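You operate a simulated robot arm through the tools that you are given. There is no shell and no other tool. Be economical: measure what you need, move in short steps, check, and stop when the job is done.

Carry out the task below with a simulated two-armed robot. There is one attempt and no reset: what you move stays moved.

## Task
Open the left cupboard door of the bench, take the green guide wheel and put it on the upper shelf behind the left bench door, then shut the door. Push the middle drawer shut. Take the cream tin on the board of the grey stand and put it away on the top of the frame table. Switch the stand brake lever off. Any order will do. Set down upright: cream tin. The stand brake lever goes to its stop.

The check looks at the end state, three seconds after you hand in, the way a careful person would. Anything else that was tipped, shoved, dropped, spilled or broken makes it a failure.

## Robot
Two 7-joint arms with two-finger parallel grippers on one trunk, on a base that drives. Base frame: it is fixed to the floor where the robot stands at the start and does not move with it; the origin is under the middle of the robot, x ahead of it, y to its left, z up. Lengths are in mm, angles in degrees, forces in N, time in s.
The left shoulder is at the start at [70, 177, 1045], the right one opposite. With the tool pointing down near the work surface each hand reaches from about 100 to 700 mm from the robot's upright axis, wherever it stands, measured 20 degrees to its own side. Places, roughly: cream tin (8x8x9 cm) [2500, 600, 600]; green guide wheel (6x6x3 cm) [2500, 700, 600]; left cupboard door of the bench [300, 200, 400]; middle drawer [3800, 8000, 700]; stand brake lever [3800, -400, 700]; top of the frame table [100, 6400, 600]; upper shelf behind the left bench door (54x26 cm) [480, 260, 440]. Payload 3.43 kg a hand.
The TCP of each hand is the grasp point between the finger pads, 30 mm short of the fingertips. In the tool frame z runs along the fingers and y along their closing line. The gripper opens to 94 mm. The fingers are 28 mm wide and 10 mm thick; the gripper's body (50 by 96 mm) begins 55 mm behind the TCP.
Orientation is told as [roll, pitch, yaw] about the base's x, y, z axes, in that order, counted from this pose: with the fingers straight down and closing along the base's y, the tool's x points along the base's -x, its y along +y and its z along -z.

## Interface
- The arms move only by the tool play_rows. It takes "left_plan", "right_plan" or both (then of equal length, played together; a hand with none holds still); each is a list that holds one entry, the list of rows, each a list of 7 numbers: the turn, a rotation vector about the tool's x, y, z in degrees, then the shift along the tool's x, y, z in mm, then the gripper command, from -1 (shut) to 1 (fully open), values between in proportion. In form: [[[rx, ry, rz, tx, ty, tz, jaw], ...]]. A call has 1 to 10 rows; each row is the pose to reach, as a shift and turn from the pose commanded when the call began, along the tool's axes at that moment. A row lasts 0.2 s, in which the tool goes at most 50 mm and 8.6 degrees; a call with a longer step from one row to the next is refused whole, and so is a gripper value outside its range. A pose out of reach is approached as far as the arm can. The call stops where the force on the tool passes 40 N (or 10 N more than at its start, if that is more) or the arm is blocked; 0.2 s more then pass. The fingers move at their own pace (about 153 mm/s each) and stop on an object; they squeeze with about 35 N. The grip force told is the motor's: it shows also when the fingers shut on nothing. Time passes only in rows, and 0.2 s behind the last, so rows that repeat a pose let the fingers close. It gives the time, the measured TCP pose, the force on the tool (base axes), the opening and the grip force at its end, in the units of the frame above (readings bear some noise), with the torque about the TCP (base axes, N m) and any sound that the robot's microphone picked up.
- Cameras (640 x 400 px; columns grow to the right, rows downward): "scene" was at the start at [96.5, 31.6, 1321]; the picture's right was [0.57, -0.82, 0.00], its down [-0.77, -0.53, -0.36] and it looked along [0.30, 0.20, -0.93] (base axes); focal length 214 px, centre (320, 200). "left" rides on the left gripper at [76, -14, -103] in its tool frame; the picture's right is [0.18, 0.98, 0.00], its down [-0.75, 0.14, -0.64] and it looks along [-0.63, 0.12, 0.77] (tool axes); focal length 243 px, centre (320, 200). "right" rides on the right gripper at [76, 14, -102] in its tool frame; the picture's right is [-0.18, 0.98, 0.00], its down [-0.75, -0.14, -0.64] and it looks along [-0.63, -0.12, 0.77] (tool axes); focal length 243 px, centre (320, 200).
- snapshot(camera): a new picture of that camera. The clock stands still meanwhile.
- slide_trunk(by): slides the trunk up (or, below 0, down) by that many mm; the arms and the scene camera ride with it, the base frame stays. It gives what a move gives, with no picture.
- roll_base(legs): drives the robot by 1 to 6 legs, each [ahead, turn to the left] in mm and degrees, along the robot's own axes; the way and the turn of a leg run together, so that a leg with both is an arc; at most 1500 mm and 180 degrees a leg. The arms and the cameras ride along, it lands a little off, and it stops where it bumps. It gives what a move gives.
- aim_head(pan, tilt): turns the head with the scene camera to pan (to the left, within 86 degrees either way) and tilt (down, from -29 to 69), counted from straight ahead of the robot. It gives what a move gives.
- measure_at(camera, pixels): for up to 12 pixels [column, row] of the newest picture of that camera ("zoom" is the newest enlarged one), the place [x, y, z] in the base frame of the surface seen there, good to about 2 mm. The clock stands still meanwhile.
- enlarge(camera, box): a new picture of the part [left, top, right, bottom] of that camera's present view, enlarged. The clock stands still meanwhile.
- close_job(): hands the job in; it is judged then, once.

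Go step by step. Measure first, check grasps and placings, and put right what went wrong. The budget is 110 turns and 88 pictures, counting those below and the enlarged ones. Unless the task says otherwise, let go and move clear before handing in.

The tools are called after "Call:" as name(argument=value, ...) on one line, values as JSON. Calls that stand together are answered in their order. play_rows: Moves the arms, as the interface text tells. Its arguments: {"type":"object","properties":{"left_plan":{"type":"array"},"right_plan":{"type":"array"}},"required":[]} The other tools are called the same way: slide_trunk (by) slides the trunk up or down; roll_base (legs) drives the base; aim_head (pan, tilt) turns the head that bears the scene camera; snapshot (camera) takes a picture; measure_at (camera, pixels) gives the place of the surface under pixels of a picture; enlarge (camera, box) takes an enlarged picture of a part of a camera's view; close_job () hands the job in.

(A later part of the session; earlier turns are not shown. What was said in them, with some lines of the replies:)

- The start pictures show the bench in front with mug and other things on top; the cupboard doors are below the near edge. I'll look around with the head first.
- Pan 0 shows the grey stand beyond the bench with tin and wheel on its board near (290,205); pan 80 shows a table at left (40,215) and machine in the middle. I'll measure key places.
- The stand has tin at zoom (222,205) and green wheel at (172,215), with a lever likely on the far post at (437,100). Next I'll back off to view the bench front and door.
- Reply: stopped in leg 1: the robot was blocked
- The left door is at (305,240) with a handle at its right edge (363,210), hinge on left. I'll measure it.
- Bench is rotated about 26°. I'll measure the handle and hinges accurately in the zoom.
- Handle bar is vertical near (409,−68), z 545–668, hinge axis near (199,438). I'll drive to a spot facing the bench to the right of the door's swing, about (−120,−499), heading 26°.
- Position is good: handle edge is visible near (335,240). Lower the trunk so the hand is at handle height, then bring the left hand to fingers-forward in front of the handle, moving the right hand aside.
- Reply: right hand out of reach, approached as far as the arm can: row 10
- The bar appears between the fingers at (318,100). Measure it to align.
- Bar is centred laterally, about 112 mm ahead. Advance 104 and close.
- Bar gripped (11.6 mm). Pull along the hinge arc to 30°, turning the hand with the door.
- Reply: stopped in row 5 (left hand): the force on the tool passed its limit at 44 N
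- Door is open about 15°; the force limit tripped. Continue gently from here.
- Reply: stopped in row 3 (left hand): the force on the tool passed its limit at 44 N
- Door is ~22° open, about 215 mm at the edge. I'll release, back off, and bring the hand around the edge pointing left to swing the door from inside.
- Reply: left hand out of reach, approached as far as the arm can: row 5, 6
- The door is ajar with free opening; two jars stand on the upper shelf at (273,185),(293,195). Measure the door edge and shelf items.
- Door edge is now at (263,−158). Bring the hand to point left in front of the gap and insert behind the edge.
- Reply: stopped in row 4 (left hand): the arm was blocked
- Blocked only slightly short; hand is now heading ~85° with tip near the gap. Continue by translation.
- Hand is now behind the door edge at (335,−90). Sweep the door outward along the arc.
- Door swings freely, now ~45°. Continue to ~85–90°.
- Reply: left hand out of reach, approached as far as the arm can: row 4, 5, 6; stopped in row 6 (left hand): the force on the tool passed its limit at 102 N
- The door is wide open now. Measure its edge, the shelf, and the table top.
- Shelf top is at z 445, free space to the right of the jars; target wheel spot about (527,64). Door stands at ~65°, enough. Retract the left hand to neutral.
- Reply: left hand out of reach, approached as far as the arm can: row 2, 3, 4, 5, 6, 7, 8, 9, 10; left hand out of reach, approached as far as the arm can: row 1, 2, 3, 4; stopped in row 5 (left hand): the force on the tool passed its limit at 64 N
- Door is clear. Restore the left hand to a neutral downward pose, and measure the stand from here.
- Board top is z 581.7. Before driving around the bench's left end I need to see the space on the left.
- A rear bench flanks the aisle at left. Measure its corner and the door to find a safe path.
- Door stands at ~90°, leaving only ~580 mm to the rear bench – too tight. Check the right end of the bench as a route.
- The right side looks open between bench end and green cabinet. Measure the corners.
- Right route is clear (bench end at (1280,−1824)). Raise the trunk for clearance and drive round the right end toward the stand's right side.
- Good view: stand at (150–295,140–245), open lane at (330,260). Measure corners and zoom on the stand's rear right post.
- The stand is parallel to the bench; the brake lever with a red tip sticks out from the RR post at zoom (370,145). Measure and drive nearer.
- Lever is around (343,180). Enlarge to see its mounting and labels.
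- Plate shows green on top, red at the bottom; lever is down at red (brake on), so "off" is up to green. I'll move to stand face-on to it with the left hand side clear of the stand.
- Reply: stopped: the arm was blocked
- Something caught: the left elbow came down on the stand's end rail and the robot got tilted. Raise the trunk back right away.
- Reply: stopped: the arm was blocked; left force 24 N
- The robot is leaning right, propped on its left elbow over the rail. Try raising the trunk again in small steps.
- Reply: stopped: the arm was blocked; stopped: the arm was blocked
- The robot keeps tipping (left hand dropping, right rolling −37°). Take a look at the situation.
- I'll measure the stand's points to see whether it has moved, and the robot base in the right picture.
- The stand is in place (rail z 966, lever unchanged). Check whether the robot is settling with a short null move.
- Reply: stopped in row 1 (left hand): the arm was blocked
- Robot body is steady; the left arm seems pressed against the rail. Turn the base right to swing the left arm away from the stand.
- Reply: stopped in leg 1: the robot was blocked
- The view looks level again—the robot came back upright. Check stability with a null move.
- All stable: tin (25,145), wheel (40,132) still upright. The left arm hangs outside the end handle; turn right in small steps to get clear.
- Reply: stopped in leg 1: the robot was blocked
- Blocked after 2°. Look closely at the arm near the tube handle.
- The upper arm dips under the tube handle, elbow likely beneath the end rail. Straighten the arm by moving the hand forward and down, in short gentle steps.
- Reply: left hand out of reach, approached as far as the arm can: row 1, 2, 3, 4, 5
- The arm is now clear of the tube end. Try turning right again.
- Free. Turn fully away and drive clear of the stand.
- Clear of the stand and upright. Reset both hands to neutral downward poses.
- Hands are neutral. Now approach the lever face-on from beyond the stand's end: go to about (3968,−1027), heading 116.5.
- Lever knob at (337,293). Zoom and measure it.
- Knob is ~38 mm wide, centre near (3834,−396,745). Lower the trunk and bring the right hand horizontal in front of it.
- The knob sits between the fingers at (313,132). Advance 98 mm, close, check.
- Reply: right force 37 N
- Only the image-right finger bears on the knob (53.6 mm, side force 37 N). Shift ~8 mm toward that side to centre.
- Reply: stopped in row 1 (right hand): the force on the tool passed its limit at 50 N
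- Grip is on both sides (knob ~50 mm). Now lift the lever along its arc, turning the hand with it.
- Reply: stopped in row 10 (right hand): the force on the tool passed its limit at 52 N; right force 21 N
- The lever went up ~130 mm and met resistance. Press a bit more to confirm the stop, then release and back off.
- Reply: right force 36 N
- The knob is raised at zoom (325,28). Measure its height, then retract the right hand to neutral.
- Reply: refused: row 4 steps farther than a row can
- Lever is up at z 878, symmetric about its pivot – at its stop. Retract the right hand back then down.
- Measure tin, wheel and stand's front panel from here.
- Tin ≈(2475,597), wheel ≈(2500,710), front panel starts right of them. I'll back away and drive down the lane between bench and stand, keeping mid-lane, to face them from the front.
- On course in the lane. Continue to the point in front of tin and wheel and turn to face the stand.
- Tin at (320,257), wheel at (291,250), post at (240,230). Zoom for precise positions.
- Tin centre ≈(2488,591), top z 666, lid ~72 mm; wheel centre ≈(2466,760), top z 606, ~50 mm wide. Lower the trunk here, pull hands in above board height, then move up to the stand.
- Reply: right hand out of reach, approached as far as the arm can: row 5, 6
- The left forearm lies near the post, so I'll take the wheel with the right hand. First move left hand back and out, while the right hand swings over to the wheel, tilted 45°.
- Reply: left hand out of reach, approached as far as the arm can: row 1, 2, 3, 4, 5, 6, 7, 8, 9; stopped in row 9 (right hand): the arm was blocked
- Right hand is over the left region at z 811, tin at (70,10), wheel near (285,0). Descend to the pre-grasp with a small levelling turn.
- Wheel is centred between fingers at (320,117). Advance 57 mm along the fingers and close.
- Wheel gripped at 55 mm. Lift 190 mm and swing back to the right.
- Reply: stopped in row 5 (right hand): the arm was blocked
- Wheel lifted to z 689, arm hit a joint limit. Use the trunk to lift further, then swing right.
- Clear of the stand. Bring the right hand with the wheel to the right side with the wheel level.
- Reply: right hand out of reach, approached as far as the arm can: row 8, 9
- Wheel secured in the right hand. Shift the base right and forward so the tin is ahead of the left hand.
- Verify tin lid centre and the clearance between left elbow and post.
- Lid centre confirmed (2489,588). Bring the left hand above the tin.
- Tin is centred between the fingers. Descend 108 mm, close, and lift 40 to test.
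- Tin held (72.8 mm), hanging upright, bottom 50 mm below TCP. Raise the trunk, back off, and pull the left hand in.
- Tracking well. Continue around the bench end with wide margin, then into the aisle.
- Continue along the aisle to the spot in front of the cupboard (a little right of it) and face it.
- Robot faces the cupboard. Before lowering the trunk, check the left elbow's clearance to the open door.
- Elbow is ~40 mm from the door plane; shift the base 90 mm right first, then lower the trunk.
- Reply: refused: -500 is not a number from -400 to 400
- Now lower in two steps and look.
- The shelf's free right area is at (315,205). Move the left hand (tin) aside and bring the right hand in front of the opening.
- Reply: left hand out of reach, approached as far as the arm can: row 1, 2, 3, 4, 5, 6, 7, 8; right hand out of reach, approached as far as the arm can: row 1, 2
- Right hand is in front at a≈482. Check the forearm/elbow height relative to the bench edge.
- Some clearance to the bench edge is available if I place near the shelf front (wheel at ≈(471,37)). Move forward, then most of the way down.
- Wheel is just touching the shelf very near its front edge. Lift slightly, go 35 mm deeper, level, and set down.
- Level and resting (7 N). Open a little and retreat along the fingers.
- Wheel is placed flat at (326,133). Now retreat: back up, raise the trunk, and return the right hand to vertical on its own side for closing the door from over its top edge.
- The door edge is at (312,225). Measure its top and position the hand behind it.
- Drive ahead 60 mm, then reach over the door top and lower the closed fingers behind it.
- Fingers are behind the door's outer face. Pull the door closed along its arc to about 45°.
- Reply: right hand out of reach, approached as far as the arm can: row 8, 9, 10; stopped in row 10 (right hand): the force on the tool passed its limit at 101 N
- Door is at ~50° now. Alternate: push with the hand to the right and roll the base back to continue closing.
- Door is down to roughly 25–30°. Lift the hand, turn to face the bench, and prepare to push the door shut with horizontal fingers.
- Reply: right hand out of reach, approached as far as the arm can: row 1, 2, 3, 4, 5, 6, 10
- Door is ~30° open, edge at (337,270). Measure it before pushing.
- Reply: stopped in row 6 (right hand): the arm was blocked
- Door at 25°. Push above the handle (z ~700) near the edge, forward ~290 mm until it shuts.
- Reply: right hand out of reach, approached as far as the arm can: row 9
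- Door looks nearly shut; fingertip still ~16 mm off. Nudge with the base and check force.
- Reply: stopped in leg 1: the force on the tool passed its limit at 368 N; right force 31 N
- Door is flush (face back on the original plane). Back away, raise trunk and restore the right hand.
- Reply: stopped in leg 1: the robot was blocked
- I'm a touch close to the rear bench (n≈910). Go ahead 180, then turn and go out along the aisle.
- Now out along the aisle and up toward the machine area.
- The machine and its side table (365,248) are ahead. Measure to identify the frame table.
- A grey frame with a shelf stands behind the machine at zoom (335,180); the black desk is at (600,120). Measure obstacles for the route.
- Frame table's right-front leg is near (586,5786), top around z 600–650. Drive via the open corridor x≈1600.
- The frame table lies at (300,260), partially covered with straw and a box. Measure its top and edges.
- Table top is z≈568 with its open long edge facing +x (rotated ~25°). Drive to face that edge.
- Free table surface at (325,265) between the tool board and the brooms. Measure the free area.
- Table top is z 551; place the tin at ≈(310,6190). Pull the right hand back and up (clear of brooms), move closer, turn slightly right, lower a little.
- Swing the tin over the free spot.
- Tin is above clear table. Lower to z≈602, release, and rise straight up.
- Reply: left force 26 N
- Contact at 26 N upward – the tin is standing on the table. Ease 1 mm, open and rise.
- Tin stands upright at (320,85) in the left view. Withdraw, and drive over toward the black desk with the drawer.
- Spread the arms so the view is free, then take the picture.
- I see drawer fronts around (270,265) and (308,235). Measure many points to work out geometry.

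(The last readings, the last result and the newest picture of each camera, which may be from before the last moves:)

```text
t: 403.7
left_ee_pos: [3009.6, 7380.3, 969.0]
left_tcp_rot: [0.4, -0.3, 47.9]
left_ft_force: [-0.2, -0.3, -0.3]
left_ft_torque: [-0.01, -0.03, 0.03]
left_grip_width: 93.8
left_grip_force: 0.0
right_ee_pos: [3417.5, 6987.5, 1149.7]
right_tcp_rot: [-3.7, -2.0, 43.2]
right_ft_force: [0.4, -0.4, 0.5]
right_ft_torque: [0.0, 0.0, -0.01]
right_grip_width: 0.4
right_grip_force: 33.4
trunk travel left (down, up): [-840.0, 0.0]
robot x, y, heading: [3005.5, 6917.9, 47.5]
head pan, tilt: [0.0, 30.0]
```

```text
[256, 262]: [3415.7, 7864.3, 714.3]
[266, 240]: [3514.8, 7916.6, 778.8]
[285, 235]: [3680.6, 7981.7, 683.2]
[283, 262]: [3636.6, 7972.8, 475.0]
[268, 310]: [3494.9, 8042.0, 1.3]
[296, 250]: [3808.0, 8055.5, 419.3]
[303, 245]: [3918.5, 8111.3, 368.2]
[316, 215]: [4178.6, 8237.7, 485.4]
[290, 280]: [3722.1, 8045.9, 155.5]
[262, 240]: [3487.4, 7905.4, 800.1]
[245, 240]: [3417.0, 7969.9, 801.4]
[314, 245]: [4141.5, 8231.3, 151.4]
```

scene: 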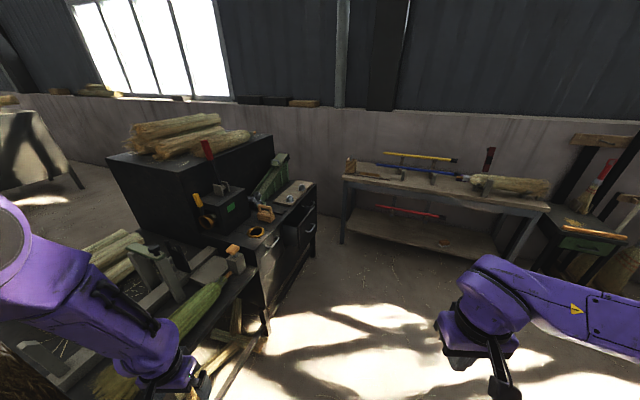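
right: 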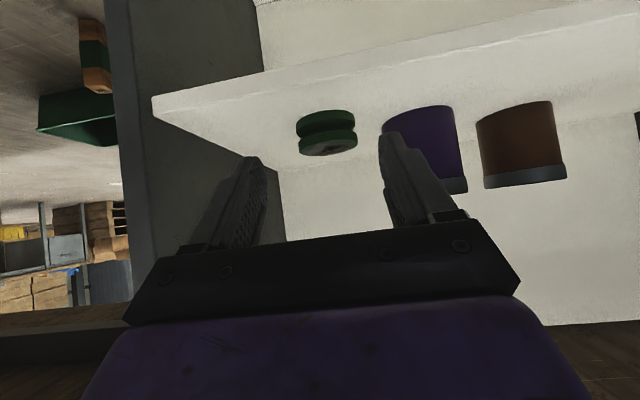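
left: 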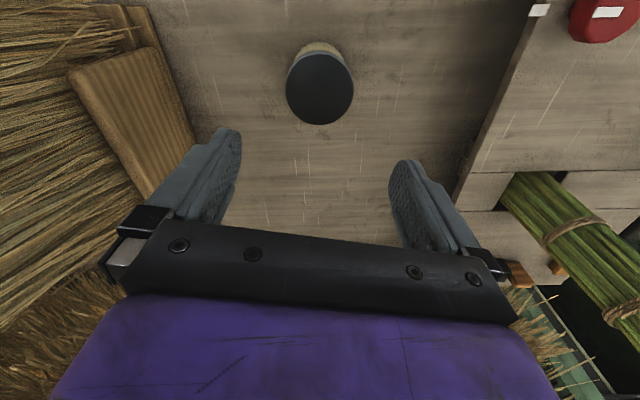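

The middle drawer stands ~110 mm out: front around (3780,7930), handle near (3803,7894,694); desk front plane runs along heading 26°. Drive to face it (heading 116).

Call:
play_rows(left_plan=[[[0, 0, 0, 0, -25, -40, 1], [0, 0, 0, 0, -50, -80, 1], [0, 0, 0, 0, -75, -120, 1], [0, 0, 0, 0, -100, -160, 1], [0, 0, 0, 0, -125, -200, 1]]])

Call:
roll_base(legs=[[0, -18.7], [1110, 0], [0, 87]])

```text
t: 404.9
left_ee_pos: [3105.9, 7296.1, 1166.1]
left_tcp_rot: [0.5, -0.5, 47.9]
left_ft_force: [-0.8, -0.4, 1.4]
left_ft_torque: [0.04, -0.04, -0.02]
left_grip_width: 93.7
left_grip_force: 0.1
left hand out of reach, approached as far as the arm can: row 3, 4
right_ee_pos: [3416.8, 6988.7, 1149.6]
right_tcp_rot: [-3.8, -2.0, 43.1]
right_ft_force: [0.4, 0.3, 0.2]
right_ft_torque: [0.0, 0.0, 0.02]
right_grip_width: 0.0
right_grip_force: 32.9
trunk travel left (down, up): [-840.0, 0.0]
robot x, y, heading: [3009.9, 6913.2, 47.6]
head pan, tilt: [0.0, 30.0]
```

```text
t: 415.4
left_ee_pos: [3671.1, 7683.8, 1165.4]
left_tcp_rot: [0.5, -0.3, 116.5]
left_ft_force: [-0.1, -0.6, -0.6]
left_ft_torque: [-0.01, 0.0, -0.01]
left_grip_width: 94.0
left_grip_force: 0.1
right_ee_pos: [4073.1, 7862.2, 1149.1]
right_tcp_rot: [-3.7, -2.0, 111.7]
right_ft_force: [0.5, -0.6, 0.0]
right_ft_torque: [0.02, -0.01, 0.03]
right_grip_width: 0.1
right_grip_force: 32.6
trunk travel left (down, up): [-840.0, 0.0]
robot x, y, heading: [3994.7, 7451.5, 116.0]
head pan, tilt: [0.0, 30.0]
```

In position. Lower the trunk and bring the right hand horizontal in front of the middle drawer, just above its handle.

Call:
slide_trunk(by=-300)

Call:
play_rows(right_plan=[[[-0.6, -8.4, 0, -3, 17, 10, -1], [-1.2, -16.8, -0.1, -6, 34, 21, -1], [-1.9, -25.2, -0.2, -10, 51, 31, -1], [-2.5, -33.6, -0.3, -15, 67, 42, -1], [-3.1, -42, -0.3, -20, 84, 52, -1], [-3.7, -50.4, -0.4, -27, 101, 62, -1], [-4.3, -58.8, -0.5, -35, 118, 73, -1], [-5, -67.2, -0.6, -43, 135, 83, -1], [-5.6, -75.6, -0.6, -51, 152, 94, -1], [-6.2, -84, -0.7, -59, 168, 104, -1]]])

```text
t: 418.4
left_ee_pos: [3670.9, 7685.7, 865.6]
left_tcp_rot: [0.5, -0.3, 116.4]
left_ft_force: [0.1, 0.2, -0.2]
left_ft_torque: [0.0, -0.01, 0.02]
left_grip_width: 93.9
left_grip_force: 0.2
right_ee_pos: [4071.7, 7862.0, 849.4]
right_tcp_rot: [-3.8, -2.0, 111.7]
right_ft_force: [-0.3, -0.3, 0.7]
right_ft_torque: [0.05, -0.01, -0.04]
right_grip_width: 0.2
right_grip_force: 33.1
trunk travel left (down, up): [-540.0, 300.0]
robot x, y, heading: [3996.4, 7455.2, 116.1]
head pan, tilt: [0.0, 30.0]
```

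```text
t: 420.6
left_ee_pos: [3670.0, 7684.7, 865.6]
left_tcp_rot: [0.4, -0.4, 116.5]
left_ft_force: [0.3, 0.4, 0.7]
left_ft_torque: [-0.01, -0.01, -0.03]
left_grip_width: 94.1
left_grip_force: 0.0
right_ee_pos: [3898.3, 7861.4, 738.8]
right_tcp_rot: [0.9, -86.0, 115.0]
right_ft_force: [-0.7, -0.6, 0.5]
right_ft_torque: [-0.01, -0.01, -0.04]
right_grip_width: 0.0
right_grip_force: 33.0
right hand out of reach, approached as far as the arm can: row 1, 2, 3, 4, 5, 6, 7, 8
trunk travel left (down, up): [-540.0, 300.0]
robot x, y, heading: [3993.8, 7451.0, 116.1]
head pan, tilt: [0.0, 30.0]
```

Hand is at t≈434, 218 mm out. Use the last scene picture to map the drawer front more finely before pushing.

Call:
measure_at(camera="scene", pixels=[[300, 228], [302, 222], [304, 218], [306, 214], [308, 210], [300, 238], [304, 236], [308, 240], [312, 228], [314, 234], [296, 228], [306, 226]])

```text
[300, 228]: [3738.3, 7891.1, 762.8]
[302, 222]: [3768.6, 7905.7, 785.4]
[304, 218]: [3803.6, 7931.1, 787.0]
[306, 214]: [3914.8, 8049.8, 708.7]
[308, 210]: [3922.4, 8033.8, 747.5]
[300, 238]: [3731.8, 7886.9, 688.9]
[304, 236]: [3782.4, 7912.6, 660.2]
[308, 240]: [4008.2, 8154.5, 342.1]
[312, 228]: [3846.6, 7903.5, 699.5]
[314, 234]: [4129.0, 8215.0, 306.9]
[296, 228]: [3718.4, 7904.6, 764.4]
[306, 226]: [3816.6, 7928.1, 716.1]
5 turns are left
```

Front spans z 650–787 at 121 mm out, so z≈740 is right. Push forward until it stops.

Call:
play_rows(right_plan=[[[0, 0, 0, -4, 0, 30, -1], [0, 0, 0, -7, 0, 60, -1], [0, 0, 0, -10, 0, 90, -1], [0, 0, 0, -12, 0, 115, -1], [0, 0, 0, -14, 0, 140, -1], [0, 0, 0, -16, 0, 165, -1], [0, 0, 0, -18, 0, 185, -1], [0, 0, 0, -20, 0, 200, -1], [0, 0, 0, -20, 0, 208, -1]]])

```text
t: 422.4
left_ee_pos: [3671.2, 7685.1, 866.7]
left_tcp_rot: [0.5, -0.3, 116.5]
left_ft_force: [-0.3, 0.4, 0.0]
left_ft_torque: [-0.06, -0.02, 0.0]
left_grip_width: 94.1
left_grip_force: 0.1
right_ee_pos: [3816.3, 8031.2, 741.1]
right_tcp_rot: [0.4, -85.9, 115.6]
right_ft_force: [10.9, -19.6, 11.5]
right_ft_torque: [0.56, 0.27, 0.01]
right_grip_width: 0.0
right_grip_force: 33.2
trunk travel left (down, up): [-540.0, 300.0]
robot x, y, heading: [3993.9, 7452.8, 116.0]
head pan, tilt: [0.0, 30.0]
stopped in row 8 (right hand): the force on the tool passed its limit at 44 N (the readings are from after the stop); the commanded pose is now the measured one
4 turns are left
```

Fingertips are at the desk's front plane (o≈−1) against a firm stop: drawer is shut. Retract and check.

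Call:
play_rows(right_plan=[[[0, 0, 0, 0, 0, -40, -1], [0, 0, 0, 0, 0, -80, -1], [0, 0, 0, 0, 0, -120, -1], [0, 0, 0, 0, 0, -160, -1]]])

Call:
roll_base(legs=[[-150, 0]])

Call:
snapshot(camera="scene")

```text
t: 423.4
left_ee_pos: [3671.8, 7684.5, 866.6]
left_tcp_rot: [0.3, -0.3, 116.5]
left_ft_force: [-0.4, -0.3, 0.3]
left_ft_torque: [-0.03, -0.01, -0.02]
left_grip_width: 93.9
left_grip_force: 0.0
right_ee_pos: [3891.7, 7890.8, 749.0]
right_tcp_rot: [4.2, -85.0, 110.4]
right_ft_force: [0.5, -0.6, 0.1]
right_ft_torque: [-0.03, 0.0, 0.02]
right_grip_width: 0.0
right_grip_force: 32.5
trunk travel left (down, up): [-540.0, 300.0]
robot x, y, heading: [3991.6, 7453.6, 116.3]
head pan, tilt: [0.0, 30.0]
```

```text
t: 424.7
left_ee_pos: [3738.5, 7549.0, 866.2]
left_tcp_rot: [0.4, -0.4, 116.3]
left_ft_force: [0.3, -0.2, 0.8]
left_ft_torque: [0.0, 0.01, 0.01]
left_grip_width: 93.8
left_grip_force: 0.1
right_ee_pos: [3954.9, 7755.2, 752.1]
right_tcp_rot: [10.9, -85.3, 103.8]
right_ft_force: [-0.6, 0.4, -0.8]
right_ft_torque: [0.02, 0.05, -0.01]
right_grip_width: 0.0
right_grip_force: 33.1
trunk travel left (down, up): [-540.0, 300.0]
robot x, y, heading: [4063.5, 7320.5, 115.9]
head pan, tilt: [0.0, 30.0]
```

```text
0 pictures are left
3 turns are left
```

scene: 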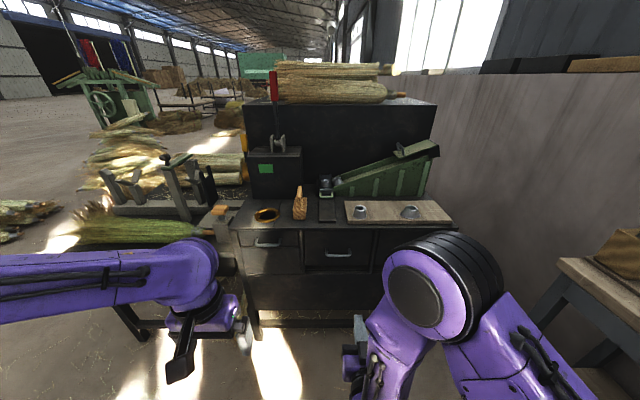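

The middle drawer front at (340,255) looks flush; a quick measurement to confirm.

Call:
measure_at(camera="scene", pixels=[[315, 240], [365, 262], [320, 262], [270, 262], [285, 255], [340, 240]])

```text
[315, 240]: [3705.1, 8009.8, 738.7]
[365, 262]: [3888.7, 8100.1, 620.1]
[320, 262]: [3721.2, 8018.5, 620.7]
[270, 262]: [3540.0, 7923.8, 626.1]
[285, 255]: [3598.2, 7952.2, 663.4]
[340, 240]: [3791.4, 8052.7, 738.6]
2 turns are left
```

The middle drawer front is flush with the desk front (within about 2 mm), so every part is done and I'm handing in.

Call:
close_job()

```text
The job is handed in.
```

I finished all the parts and handed the job in, but my left arm caught the grey stand partway through.

- **Wheel and left bench door:** the green guide wheel sits flat on the upper shelf, to the right of the two jars. The door is shut and measured back on its original plane.
- **Middle drawer:** it is shut, and its front measured within about 2 mm of the desk front.
- **Cream tin:** it stands upright on the clear part of the frame table top.
- **Stand brake lever:** I pushed it up from red to the green end until it stopped. I took green to mean off, because the plate had no readable label.

**Stand contact:** my left arm came down on the stand's end rail as I lowered the trunk, and the robot leaned until I freed it. I measured the stand afterwards and it had not moved, and the tin and wheel were still in place.

**Hard push on the door:** closing it ended with a force spike of 368 N. I saw no damage afterwards.
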